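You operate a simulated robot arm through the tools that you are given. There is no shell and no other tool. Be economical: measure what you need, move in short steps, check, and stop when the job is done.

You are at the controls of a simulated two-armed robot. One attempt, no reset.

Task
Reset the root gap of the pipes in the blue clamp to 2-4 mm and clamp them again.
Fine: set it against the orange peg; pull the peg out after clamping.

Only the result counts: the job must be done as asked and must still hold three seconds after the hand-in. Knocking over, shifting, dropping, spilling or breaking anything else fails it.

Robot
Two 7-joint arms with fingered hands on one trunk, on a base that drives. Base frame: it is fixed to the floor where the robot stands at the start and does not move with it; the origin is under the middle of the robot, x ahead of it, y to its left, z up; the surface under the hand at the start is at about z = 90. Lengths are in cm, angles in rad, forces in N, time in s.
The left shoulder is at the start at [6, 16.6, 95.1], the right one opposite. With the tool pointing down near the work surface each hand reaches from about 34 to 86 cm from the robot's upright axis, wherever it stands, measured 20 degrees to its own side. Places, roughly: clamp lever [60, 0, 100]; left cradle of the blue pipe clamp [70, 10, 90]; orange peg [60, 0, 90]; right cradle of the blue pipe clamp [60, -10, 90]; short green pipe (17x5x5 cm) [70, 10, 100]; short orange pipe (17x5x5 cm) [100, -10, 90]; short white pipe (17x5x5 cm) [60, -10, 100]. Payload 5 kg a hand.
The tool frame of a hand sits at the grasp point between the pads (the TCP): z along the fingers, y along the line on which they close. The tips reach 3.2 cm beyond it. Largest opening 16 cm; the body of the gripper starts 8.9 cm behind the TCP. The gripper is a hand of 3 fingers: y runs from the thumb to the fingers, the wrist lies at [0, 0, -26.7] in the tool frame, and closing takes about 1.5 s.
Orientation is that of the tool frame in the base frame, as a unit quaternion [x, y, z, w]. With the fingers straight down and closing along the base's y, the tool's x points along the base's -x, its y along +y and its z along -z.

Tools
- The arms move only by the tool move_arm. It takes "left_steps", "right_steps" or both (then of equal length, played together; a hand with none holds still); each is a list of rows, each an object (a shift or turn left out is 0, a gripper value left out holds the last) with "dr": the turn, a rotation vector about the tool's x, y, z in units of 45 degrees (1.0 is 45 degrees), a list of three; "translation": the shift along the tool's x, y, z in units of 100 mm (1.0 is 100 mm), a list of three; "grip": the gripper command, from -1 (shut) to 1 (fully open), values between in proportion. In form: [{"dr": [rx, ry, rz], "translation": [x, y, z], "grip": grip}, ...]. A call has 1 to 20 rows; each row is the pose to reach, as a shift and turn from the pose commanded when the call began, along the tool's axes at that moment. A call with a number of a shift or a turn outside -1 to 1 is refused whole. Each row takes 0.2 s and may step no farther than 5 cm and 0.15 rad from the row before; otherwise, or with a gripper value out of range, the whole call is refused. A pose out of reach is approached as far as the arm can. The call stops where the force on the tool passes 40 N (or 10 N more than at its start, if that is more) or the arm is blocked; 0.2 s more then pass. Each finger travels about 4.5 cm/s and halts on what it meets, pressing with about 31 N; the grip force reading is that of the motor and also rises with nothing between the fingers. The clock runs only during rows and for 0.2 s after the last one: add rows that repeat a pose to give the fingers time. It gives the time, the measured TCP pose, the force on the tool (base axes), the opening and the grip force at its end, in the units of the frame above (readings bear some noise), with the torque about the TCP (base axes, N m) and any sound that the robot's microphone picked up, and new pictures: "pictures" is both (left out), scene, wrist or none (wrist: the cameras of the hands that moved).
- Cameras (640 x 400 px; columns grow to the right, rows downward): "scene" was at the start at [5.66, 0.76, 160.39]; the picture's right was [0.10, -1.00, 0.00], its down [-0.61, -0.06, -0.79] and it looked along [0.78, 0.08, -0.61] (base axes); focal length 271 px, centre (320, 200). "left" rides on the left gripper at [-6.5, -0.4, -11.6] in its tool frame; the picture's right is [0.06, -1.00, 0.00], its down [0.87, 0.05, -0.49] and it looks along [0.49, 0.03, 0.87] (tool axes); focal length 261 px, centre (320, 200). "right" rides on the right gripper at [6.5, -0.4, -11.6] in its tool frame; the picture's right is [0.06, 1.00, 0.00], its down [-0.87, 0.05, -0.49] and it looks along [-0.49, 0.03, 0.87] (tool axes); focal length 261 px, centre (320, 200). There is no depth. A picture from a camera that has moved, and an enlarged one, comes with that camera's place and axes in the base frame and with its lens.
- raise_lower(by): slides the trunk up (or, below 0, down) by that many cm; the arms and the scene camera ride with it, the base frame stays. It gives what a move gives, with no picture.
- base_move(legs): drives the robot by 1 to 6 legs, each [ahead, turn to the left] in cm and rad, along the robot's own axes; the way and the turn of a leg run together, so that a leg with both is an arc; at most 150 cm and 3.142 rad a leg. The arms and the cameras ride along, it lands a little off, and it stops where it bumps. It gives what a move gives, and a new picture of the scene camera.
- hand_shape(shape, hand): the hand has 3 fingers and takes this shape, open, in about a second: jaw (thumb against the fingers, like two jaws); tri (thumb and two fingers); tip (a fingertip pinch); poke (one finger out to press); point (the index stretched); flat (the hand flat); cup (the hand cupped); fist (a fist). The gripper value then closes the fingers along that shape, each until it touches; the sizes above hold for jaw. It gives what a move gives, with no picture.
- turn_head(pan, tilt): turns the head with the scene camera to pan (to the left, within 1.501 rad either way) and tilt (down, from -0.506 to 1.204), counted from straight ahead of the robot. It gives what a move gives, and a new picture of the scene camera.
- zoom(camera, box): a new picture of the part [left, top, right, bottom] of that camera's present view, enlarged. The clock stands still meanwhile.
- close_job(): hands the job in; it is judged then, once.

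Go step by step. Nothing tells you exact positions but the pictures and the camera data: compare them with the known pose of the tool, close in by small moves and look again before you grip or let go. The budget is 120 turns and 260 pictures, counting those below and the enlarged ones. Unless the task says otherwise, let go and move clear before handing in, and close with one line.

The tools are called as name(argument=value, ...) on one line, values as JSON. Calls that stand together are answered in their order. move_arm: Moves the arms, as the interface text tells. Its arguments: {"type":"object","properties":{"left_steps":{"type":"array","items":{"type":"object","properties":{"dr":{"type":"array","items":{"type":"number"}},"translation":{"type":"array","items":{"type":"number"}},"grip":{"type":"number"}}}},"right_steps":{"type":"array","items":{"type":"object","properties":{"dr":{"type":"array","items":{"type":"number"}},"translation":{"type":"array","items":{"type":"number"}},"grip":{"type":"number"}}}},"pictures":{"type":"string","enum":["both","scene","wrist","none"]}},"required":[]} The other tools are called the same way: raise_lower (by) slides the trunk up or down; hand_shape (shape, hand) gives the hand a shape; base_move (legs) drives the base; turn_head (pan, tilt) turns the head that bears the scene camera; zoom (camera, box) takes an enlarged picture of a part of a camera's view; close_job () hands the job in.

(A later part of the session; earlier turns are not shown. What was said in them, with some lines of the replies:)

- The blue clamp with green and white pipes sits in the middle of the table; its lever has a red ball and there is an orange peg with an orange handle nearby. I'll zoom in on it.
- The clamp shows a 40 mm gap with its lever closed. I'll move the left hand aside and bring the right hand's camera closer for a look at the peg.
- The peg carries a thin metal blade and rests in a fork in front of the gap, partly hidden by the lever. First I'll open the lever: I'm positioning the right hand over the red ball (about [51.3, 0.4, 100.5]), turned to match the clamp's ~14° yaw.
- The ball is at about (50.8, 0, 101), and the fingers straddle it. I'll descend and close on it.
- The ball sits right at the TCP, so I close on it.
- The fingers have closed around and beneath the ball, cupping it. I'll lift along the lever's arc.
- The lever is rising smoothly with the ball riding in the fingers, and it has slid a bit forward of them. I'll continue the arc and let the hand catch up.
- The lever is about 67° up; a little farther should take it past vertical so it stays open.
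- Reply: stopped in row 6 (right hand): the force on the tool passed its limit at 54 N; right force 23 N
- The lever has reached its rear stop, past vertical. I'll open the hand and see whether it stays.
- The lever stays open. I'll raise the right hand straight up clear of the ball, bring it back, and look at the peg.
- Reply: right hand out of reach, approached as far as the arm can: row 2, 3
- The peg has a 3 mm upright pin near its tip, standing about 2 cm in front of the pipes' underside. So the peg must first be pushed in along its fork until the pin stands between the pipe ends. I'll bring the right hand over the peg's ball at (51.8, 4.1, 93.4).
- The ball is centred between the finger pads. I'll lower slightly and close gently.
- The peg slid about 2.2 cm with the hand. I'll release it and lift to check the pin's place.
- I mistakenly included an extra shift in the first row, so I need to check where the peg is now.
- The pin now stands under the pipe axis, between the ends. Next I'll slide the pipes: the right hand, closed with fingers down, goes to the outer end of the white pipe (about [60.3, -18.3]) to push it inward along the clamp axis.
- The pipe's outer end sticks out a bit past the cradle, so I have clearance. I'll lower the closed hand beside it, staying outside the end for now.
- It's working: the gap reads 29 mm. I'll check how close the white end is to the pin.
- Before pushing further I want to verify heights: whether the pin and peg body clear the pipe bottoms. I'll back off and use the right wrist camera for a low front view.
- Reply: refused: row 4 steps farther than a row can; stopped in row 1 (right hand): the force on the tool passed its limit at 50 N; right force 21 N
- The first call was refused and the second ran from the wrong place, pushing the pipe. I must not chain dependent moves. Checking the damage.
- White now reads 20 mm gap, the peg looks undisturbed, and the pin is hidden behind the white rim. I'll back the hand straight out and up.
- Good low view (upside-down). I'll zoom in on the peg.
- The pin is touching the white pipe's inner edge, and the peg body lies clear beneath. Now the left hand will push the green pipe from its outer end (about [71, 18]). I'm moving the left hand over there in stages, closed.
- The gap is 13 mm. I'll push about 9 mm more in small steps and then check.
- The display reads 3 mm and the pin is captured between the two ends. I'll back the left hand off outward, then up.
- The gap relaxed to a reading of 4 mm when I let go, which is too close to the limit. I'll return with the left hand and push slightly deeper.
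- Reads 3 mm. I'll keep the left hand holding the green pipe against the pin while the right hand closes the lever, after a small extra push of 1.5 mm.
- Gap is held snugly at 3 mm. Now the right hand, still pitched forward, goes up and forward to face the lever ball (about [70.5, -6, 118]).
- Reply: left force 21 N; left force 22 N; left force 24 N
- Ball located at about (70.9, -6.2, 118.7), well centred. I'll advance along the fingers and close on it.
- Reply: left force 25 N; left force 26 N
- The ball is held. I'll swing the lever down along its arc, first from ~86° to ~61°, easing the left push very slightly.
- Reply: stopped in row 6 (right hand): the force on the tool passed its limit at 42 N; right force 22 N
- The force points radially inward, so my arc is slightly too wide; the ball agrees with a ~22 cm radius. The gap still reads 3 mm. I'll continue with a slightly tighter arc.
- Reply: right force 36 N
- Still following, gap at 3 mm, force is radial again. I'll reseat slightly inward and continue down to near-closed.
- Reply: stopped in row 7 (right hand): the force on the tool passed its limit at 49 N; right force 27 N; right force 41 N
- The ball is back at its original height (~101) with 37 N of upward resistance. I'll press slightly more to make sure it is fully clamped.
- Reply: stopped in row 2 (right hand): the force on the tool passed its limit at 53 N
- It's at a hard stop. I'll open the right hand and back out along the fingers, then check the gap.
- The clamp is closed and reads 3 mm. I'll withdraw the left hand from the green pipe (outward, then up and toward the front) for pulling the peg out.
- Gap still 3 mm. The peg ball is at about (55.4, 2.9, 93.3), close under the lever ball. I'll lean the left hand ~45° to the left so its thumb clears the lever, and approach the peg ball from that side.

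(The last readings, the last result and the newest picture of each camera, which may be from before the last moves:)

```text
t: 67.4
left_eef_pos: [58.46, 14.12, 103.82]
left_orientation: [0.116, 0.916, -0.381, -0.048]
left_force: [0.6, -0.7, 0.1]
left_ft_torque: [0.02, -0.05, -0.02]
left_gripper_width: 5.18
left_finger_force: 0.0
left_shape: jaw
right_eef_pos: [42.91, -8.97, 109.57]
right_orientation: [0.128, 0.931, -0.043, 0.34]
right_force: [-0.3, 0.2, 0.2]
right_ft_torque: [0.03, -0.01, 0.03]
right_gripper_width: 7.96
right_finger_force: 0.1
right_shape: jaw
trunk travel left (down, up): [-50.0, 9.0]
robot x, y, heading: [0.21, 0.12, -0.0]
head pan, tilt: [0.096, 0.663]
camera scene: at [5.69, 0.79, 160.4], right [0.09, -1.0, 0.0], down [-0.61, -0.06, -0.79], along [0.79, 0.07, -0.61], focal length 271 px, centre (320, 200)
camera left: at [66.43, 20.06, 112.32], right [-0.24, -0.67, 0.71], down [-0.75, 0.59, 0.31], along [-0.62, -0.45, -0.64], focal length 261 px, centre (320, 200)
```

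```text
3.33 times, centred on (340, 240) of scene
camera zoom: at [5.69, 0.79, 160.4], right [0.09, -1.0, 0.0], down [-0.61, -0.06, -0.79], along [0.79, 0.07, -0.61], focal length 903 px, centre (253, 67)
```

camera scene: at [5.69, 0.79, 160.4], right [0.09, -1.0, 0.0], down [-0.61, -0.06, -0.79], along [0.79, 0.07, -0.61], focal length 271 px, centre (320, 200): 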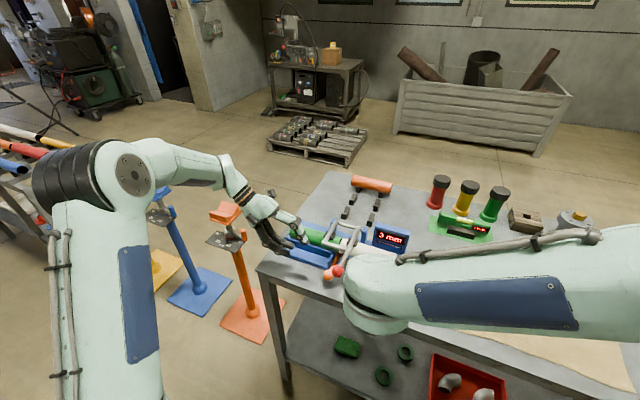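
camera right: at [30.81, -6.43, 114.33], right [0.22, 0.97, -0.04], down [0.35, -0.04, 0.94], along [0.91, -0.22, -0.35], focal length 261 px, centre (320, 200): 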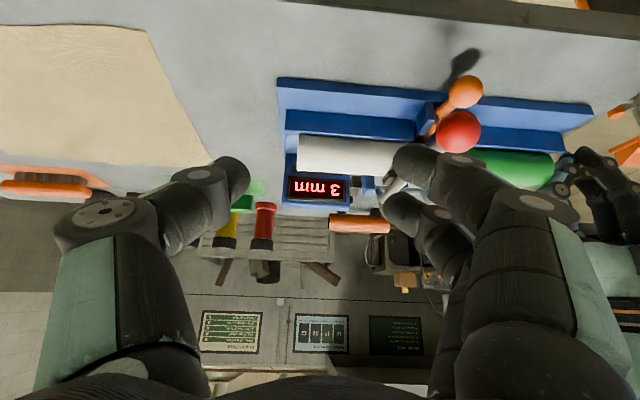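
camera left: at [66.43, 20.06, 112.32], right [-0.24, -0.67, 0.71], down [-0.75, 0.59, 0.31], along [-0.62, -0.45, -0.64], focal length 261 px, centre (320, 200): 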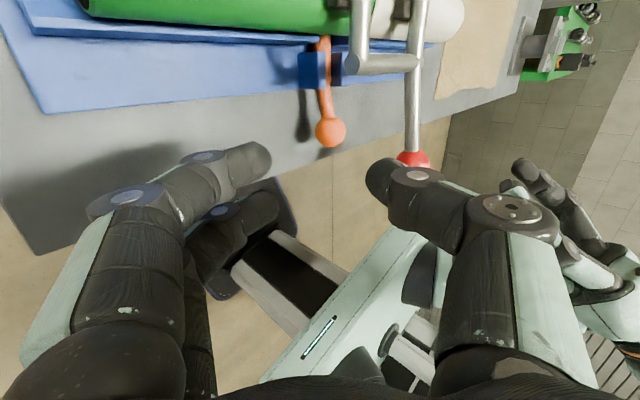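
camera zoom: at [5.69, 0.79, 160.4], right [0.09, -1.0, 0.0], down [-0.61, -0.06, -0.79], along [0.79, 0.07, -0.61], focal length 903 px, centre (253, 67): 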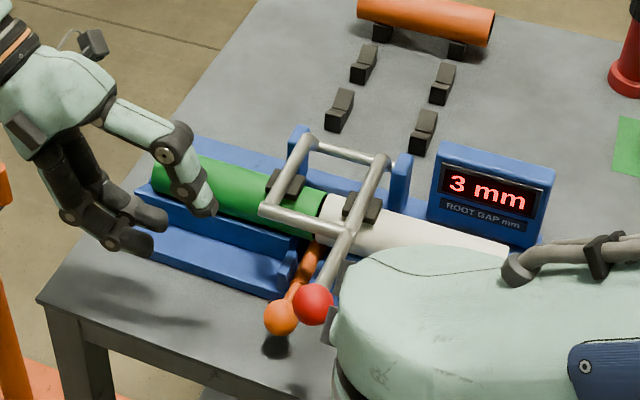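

move_arm(left_steps=[{"translation": [0.03, -0.04, 0.3]}, {"translation": [0.05, -0.08, 0.6]}, {"translation": [0.05, -0.08, 0.85]}, {"translation": [0.05, -0.08, 0.85]}], pictures="wrist")

zoom(camera="scene", box=[290, 220, 370, 300])

zoom(camera="right", box=[380, 30, 560, 190])

```text
t: 68.4
left_eef_pos: [56.27, 7.62, 98.2]
left_orientation: [0.116, 0.916, -0.38, -0.047]
left_force: [0.6, -0.3, -0.4]
left_ft_torque: [0.0, -0.01, 0.01]
left_gripper_width: 5.18
left_finger_force: 0.0
left_shape: jaw
right_eef_pos: [43.05, -9.15, 109.64]
right_orientation: [0.128, 0.93, -0.045, 0.341]
right_force: [-0.2, -0.1, 0.6]
right_ft_torque: [0.01, 0.01, -0.04]
right_gripper_width: 7.98
right_finger_force: 0.1
right_shape: jaw
trunk travel left (down, up): [-50.0, 9.0]
robot x, y, heading: [0.03, 0.13, 0.005]
head pan, tilt: [0.096, 0.663]
camera left: at [64.33, 13.68, 106.76], right [-0.24, -0.67, 0.71], down [-0.75, 0.59, 0.31], along [-0.62, -0.45, -0.64], focal length 261 px, centre (320, 200)
```

left: 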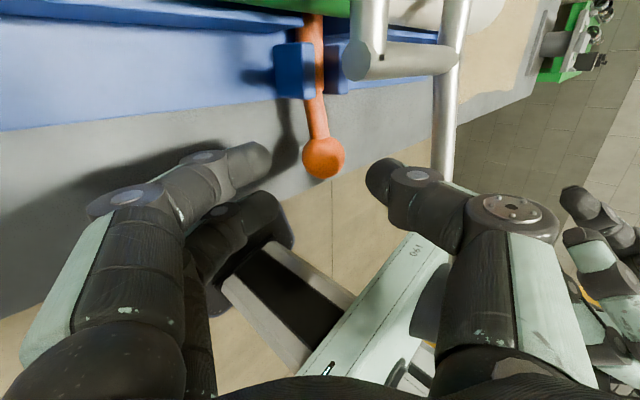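

```text
5.00 times, centred on (330, 260) of scene
camera zoom: at [5.71, 0.86, 160.4], right [0.09, -1.0, 0.0], down [-0.61, -0.06, -0.79], along [0.79, 0.07, -0.61], focal length 1354 px, centre (270, -100)
```

zoom: 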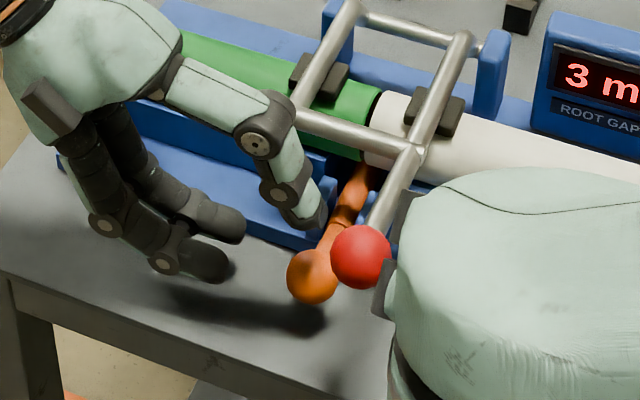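

```text
2.50 times, centred on (470, 110) of right
camera zoom: at [30.82, -6.41, 114.33], right [0.22, 0.97, -0.04], down [0.35, -0.05, 0.94], along [0.91, -0.22, -0.35], focal length 652 px, centre (-55, 425)
```

zoom: 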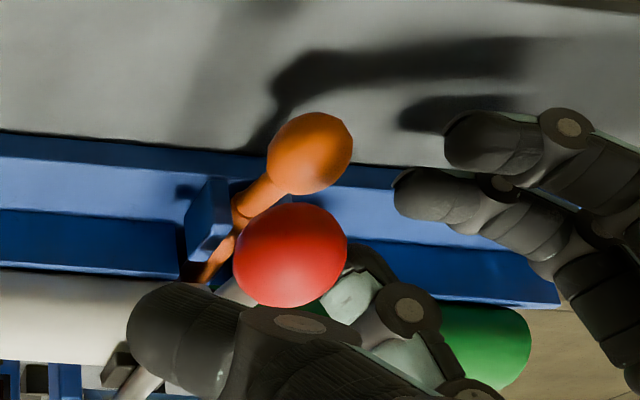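

Well aligned. I'll advance the last ~4.8 cm.

move_arm(left_steps=[{"translation": [0.02, -0.01, 0.15]}, {"translation": [0.044, -0.015, 0.3]}, {"translation": [0.044, -0.015, 0.4]}, {"translation": [0.044, -0.015, 0.48]}, {"translation": [0.044, -0.015, 0.48]}], pictures="wrist")

zoom(camera="right", box=[380, 30, 560, 190])

```text
t: 69.6
left_eef_pos: [55.21, 4.58, 95.0]
left_orientation: [0.115, 0.917, -0.38, -0.047]
left_force: [2.5, 1.4, 7.0]
left_ft_torque: [0.4, -0.12, -0.05]
left_gripper_width: 5.08
left_finger_force: 0.0
left_shape: jaw
right_eef_pos: [43.13, -9.0, 109.61]
right_orientation: [0.126, 0.93, -0.044, 0.341]
right_force: [0.0, -0.6, -0.7]
right_ft_torque: [0.01, 0.01, 0.01]
right_gripper_width: 7.95
right_finger_force: 0.0
right_shape: jaw
trunk travel left (down, up): [-50.0, 9.0]
robot x, y, heading: [0.44, -0.32, 0.003]
head pan, tilt: [0.096, 0.663]
camera left: at [63.1, 10.55, 103.51], right [-0.24, -0.67, 0.71], down [-0.75, 0.59, 0.31], along [-0.62, -0.46, -0.64], focal length 261 px, centre (320, 200)
```

left: 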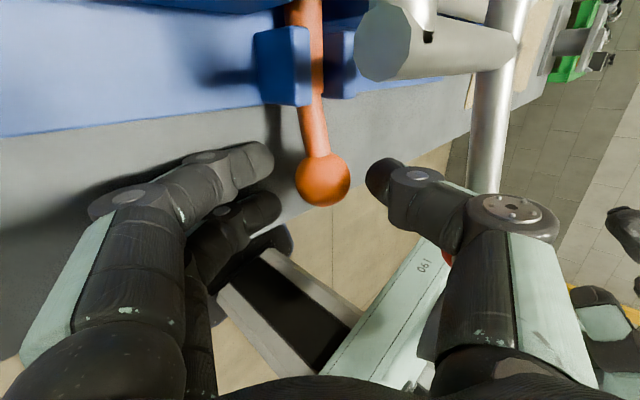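

```text
2.50 times, centred on (470, 110) of right
camera zoom: at [30.81, -6.4, 114.35], right [0.22, 0.97, -0.04], down [0.35, -0.04, 0.94], along [0.91, -0.22, -0.35], focal length 652 px, centre (-55, 425)
```

zoom: 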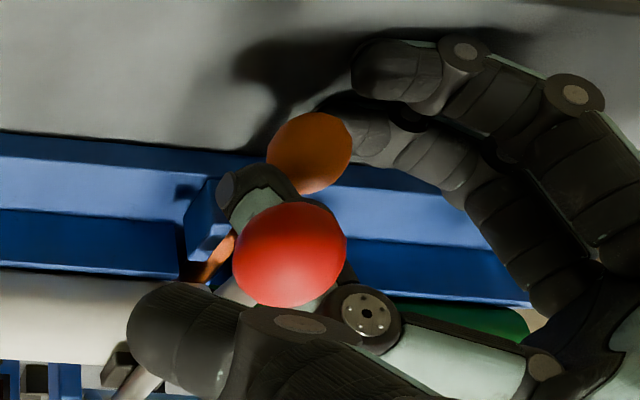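

The ball is between the fingers with only a light contact force. Closing.

move_arm(left_steps=[{"grip": -0.6}, {"grip": -0.8}, {"grip": -1}, {"grip": -1}, {"grip": -1}], pictures="wrist")

zoom(camera="right", box=[280, 30, 560, 230])

```text
t: 70.8
left_eef_pos: [54.92, 4.38, 94.96]
left_orientation: [0.116, 0.917, -0.38, -0.048]
left_force: [-2.8, -5.8, -2.9]
left_ft_torque: [-0.04, 0.03, -0.04]
left_gripper_width: 1.85
left_finger_force: 31.1
left_shape: jaw
right_eef_pos: [43.04, -9.26, 109.58]
right_orientation: [0.128, 0.931, -0.044, 0.34]
right_force: [1.2, 0.4, -0.6]
right_ft_torque: [0.01, 0.04, 0.03]
right_gripper_width: 7.98
right_finger_force: 0.1
right_shape: jaw
trunk travel left (down, up): [-50.0, 9.0]
robot x, y, heading: [-0.18, 0.27, -0.006]
head pan, tilt: [0.096, 0.663]
camera left: at [63.06, 10.41, 103.39], right [-0.24, -0.67, 0.71], down [-0.75, 0.59, 0.31], along [-0.62, -0.45, -0.64], focal length 261 px, centre (320, 200)
```

left: 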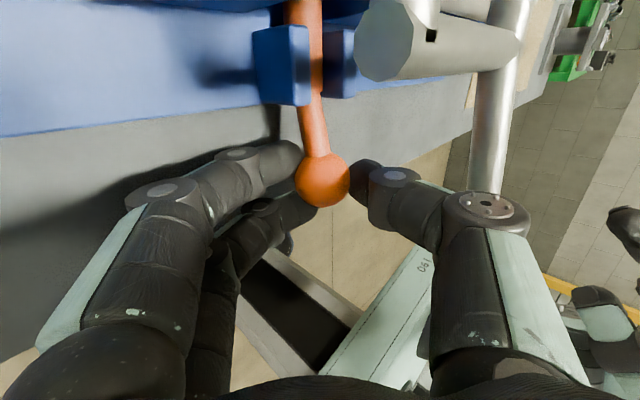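

```text
2.00 times, centred on (420, 130) of right
camera zoom: at [30.82, -6.48, 114.32], right [0.22, 0.97, -0.03], down [0.35, -0.05, 0.94], along [0.91, -0.22, -0.35], focal length 521 px, centre (120, 340)
```

zoom: 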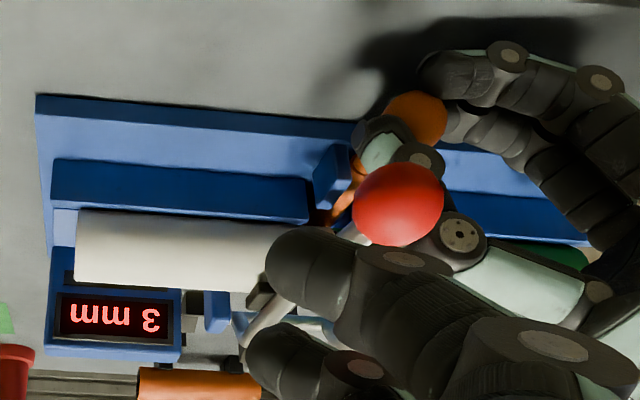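

Peg ball is gripped. I'll pull it straight out along its axis and watch the force.

move_arm(left_steps=[{"translation": [0.05, 0, 0]}, {"translation": [0.1, 0, 0]}, {"translation": [0.15, 0, 0]}, {"translation": [0.2, 0, 0]}, {"translation": [0.25, 0, 0]}, {"translation": [0.3, 0, 0]}, {"translation": [0.3, 0, 0]}], pictures="wrist")

zoom(camera="scene", box=[260, 180, 420, 300])

```text
t: 72.4
left_eef_pos: [52.16, 5.25, 94.84]
left_orientation: [0.116, 0.917, -0.38, -0.047]
left_force: [-4.2, -5.7, -6.6]
left_ft_torque: [0.05, 0.04, -0.06]
left_gripper_width: 1.86
left_finger_force: 30.9
left_shape: jaw
right_eef_pos: [42.97, -9.17, 109.62]
right_orientation: [0.127, 0.931, -0.044, 0.34]
right_force: [0.3, -0.2, -0.3]
right_ft_torque: [-0.03, 0.01, 0.03]
right_gripper_width: 7.98
right_finger_force: 0.1
right_shape: jaw
trunk travel left (down, up): [-50.0, 9.0]
robot x, y, heading: [0.08, 0.2, -0.001]
head pan, tilt: [0.096, 0.663]
camera left: at [60.17, 11.31, 103.41], right [-0.24, -0.67, 0.71], down [-0.75, 0.59, 0.31], along [-0.62, -0.45, -0.64], focal length 261 px, centre (320, 200)
```

left: 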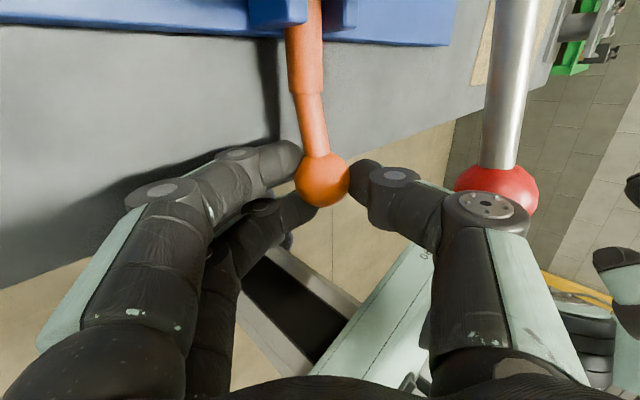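

```text
3.33 times, centred on (340, 240) of scene
camera zoom: at [5.72, 0.78, 160.39], right [0.09, -1.0, 0.0], down [-0.61, -0.06, -0.79], along [0.78, 0.07, -0.61], focal length 903 px, centre (253, 67)
```

zoom: 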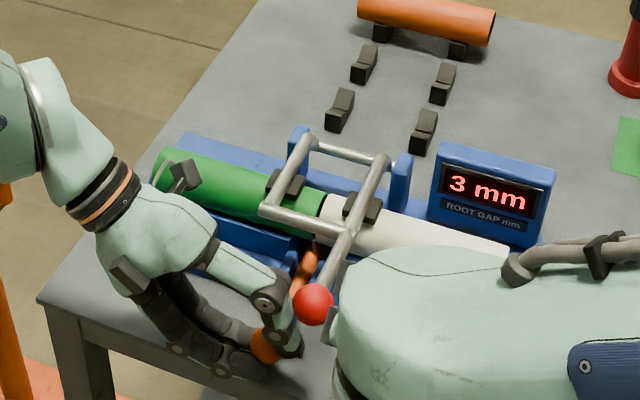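

The gap stays 3 mm and the peg slides easily. I'll keep pulling to see whether it has a stop or comes free.

move_arm(left_steps=[{"translation": [0.05, 0, 0]}, {"translation": [0.1, 0, 0]}, {"translation": [0.15, 0, 0]}, {"translation": [0.2, 0, 0]}, {"translation": [0.25, 0, 0]}, {"translation": [0.3, 0, 0]}, {"translation": [0.3, 0, 0]}], pictures="wrist")

zoom(camera="scene", box=[260, 180, 420, 300])

zoom(camera="right", box=[280, 30, 560, 230])

```text
t: 74.0
left_eef_pos: [49.18, 6.13, 94.89]
left_orientation: [0.116, 0.917, -0.38, -0.048]
left_force: [0.3, 8.9, -10.3]
left_ft_torque: [0.3, 0.16, 0.16]
left_gripper_width: 1.08
left_finger_force: 31.3
left_shape: jaw
right_eef_pos: [43.08, -8.95, 109.56]
right_orientation: [0.128, 0.931, -0.045, 0.34]
right_force: [-0.6, 0.0, -0.4]
right_ft_torque: [0.02, -0.01, 0.02]
right_gripper_width: 7.97
right_finger_force: 0.1
right_shape: jaw
trunk travel left (down, up): [-50.0, 9.0]
robot x, y, heading: [0.17, 0.29, 0.003]
head pan, tilt: [0.096, 0.663]
camera left: at [57.31, 12.12, 103.35], right [-0.24, -0.67, 0.71], down [-0.75, 0.59, 0.31], along [-0.62, -0.45, -0.64], focal length 261 px, centre (320, 200)
```

left: 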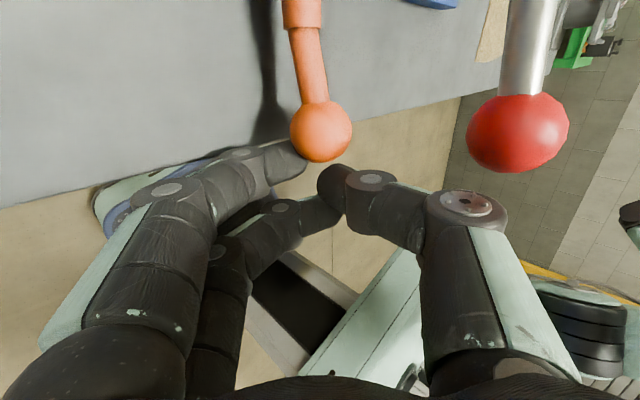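

```text
3.33 times, centred on (340, 240) of scene
camera zoom: at [5.79, 0.94, 160.39], right [0.1, -1.0, 0.0], down [-0.61, -0.06, -0.79], along [0.78, 0.07, -0.62], focal length 903 px, centre (253, 67)
```

zoom: 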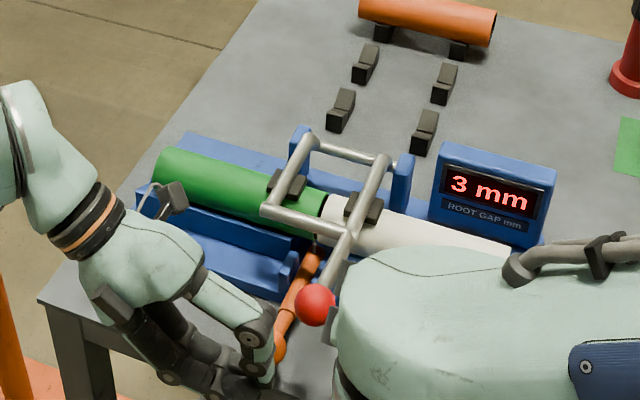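

```text
2.00 times, centred on (420, 130) of right
camera zoom: at [30.87, -6.36, 114.32], right [0.22, 0.97, -0.04], down [0.35, -0.04, 0.94], along [0.91, -0.22, -0.35], focal length 521 px, centre (120, 340)
```

zoom: 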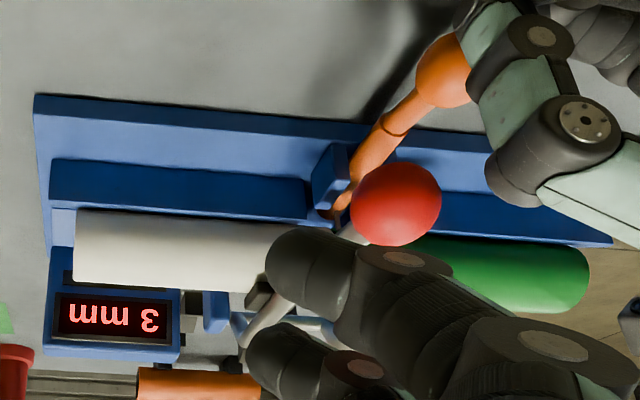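

The peg has reached its stop, back at its original withdrawn position, and the fingers slid off its ball. The gap reads 3 mm. I'll back the left hand away, then move both hands clear.

move_arm(left_steps=[{"translation": [0.1, 0, 0]}, {"translation": [0.15, 0, -0.05]}, {"translation": [0.2, 0, -0.3]}, {"translation": [0.2, 0, -0.65]}, {"translation": [0.2, 0, -1.0]}, {"translation": [0.2, 0, -1.0]}], pictures="none")

move_arm(right_steps=[{"translation": [0, -0.3, -0.2]}, {"translation": [0, -0.6, -0.5]}, {"translation": [0, -0.8, -0.8]}, {"translation": [0, -1.0, -1.0]}, {"translation": [0, -1.0, -1.0]}], pictures="scene")

zoom(camera="scene", box=[270, 190, 410, 295])

```text
t: 75.4
left_eef_pos: [48.9, 13.61, 102.1]
left_orientation: [0.116, 0.917, -0.38, -0.046]
left_force: [0.2, -0.3, 0.1]
left_ft_torque: [0.01, 0.01, -0.01]
left_gripper_width: 0.95
left_finger_force: 31.2
left_shape: jaw
right_eef_pos: [42.86, -9.05, 109.69]
right_orientation: [0.128, 0.931, -0.043, 0.341]
right_force: [-0.3, 0.0, 0.6]
right_ft_torque: [0.04, -0.02, -0.02]
right_gripper_width: 8.0
right_finger_force: 0.0
right_shape: jaw
trunk travel left (down, up): [-50.0, 9.0]
robot x, y, heading: [0.22, -0.18, -0.002]
head pan, tilt: [0.096, 0.663]
```

```text
t: 76.6
left_eef_pos: [48.88, 13.72, 101.93]
left_orientation: [0.115, 0.916, -0.381, -0.047]
left_force: [0.3, -0.8, 0.9]
left_ft_torque: [0.01, -0.03, 0.0]
left_gripper_width: 0.96
left_finger_force: 31.1
left_shape: jaw
right_eef_pos: [33.88, -17.17, 117.07]
right_orientation: [0.127, 0.931, -0.044, 0.34]
right_force: [-0.3, -0.2, 0.0]
right_ft_torque: [0.01, 0.02, 0.0]
right_gripper_width: 7.97
right_finger_force: 0.0
right_shape: jaw
trunk travel left (down, up): [-50.0, 9.0]
robot x, y, heading: [-0.04, 0.13, -0.001]
head pan, tilt: [0.096, 0.663]
camera scene: at [5.76, 0.87, 160.39], right [0.09, -1.0, 0.0], down [-0.61, -0.06, -0.79], along [0.78, 0.07, -0.62], focal length 271 px, centre (320, 200)
```

scene: 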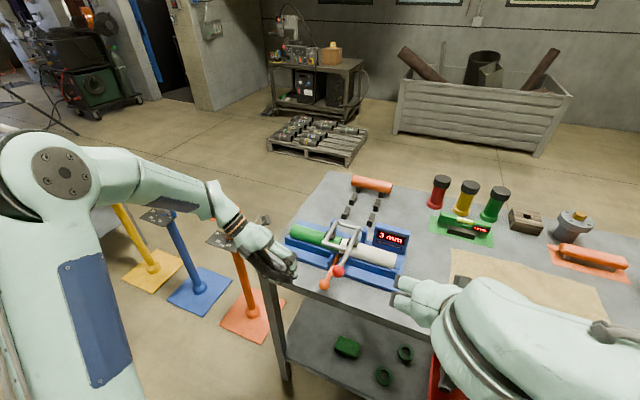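

```text
3.81 times, centred on (340, 242) of scene
camera zoom: at [5.76, 0.87, 160.39], right [0.09, -1.0, 0.0], down [-0.61, -0.06, -0.79], along [0.78, 0.07, -0.62], focal length 1032 px, centre (244, 38)
```

zoom: 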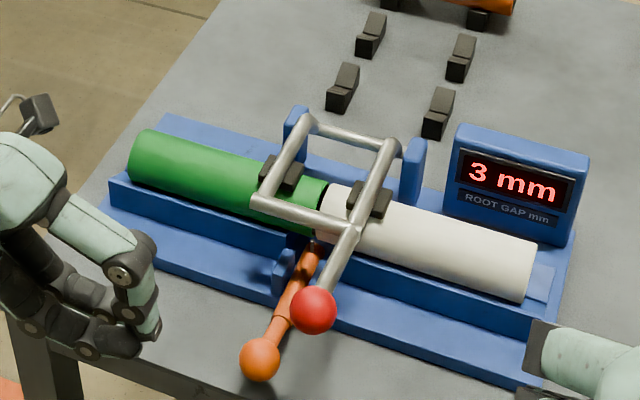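

zoom(camera="scene", box=[310, 225, 370, 295])

```text
5.71 times, centred on (340, 260) of scene
camera zoom: at [5.76, 0.87, 160.39], right [0.09, -1.0, 0.0], down [-0.61, -0.06, -0.79], along [0.78, 0.07, -0.62], focal length 1548 px, centre (206, -143)
```

zoom: 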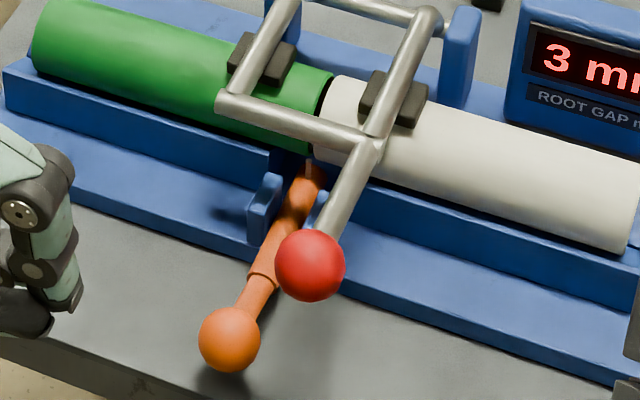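

The clamp is shut, the display reads 3 mm, the peg is fully withdrawn to its stop and both hands are clear. I'm handing in.

close_job()

```text
The job is handed in.
```

The pipes in the blue clamp are set with a root gap reading 3 mm, within the 2–4 mm you asked for, and clamped again. I set the gap against the peg's pin and pulled the peg back after clamping. It stopped where it sat at the start, with the pin clear of the pipes, and it is still in its fork.
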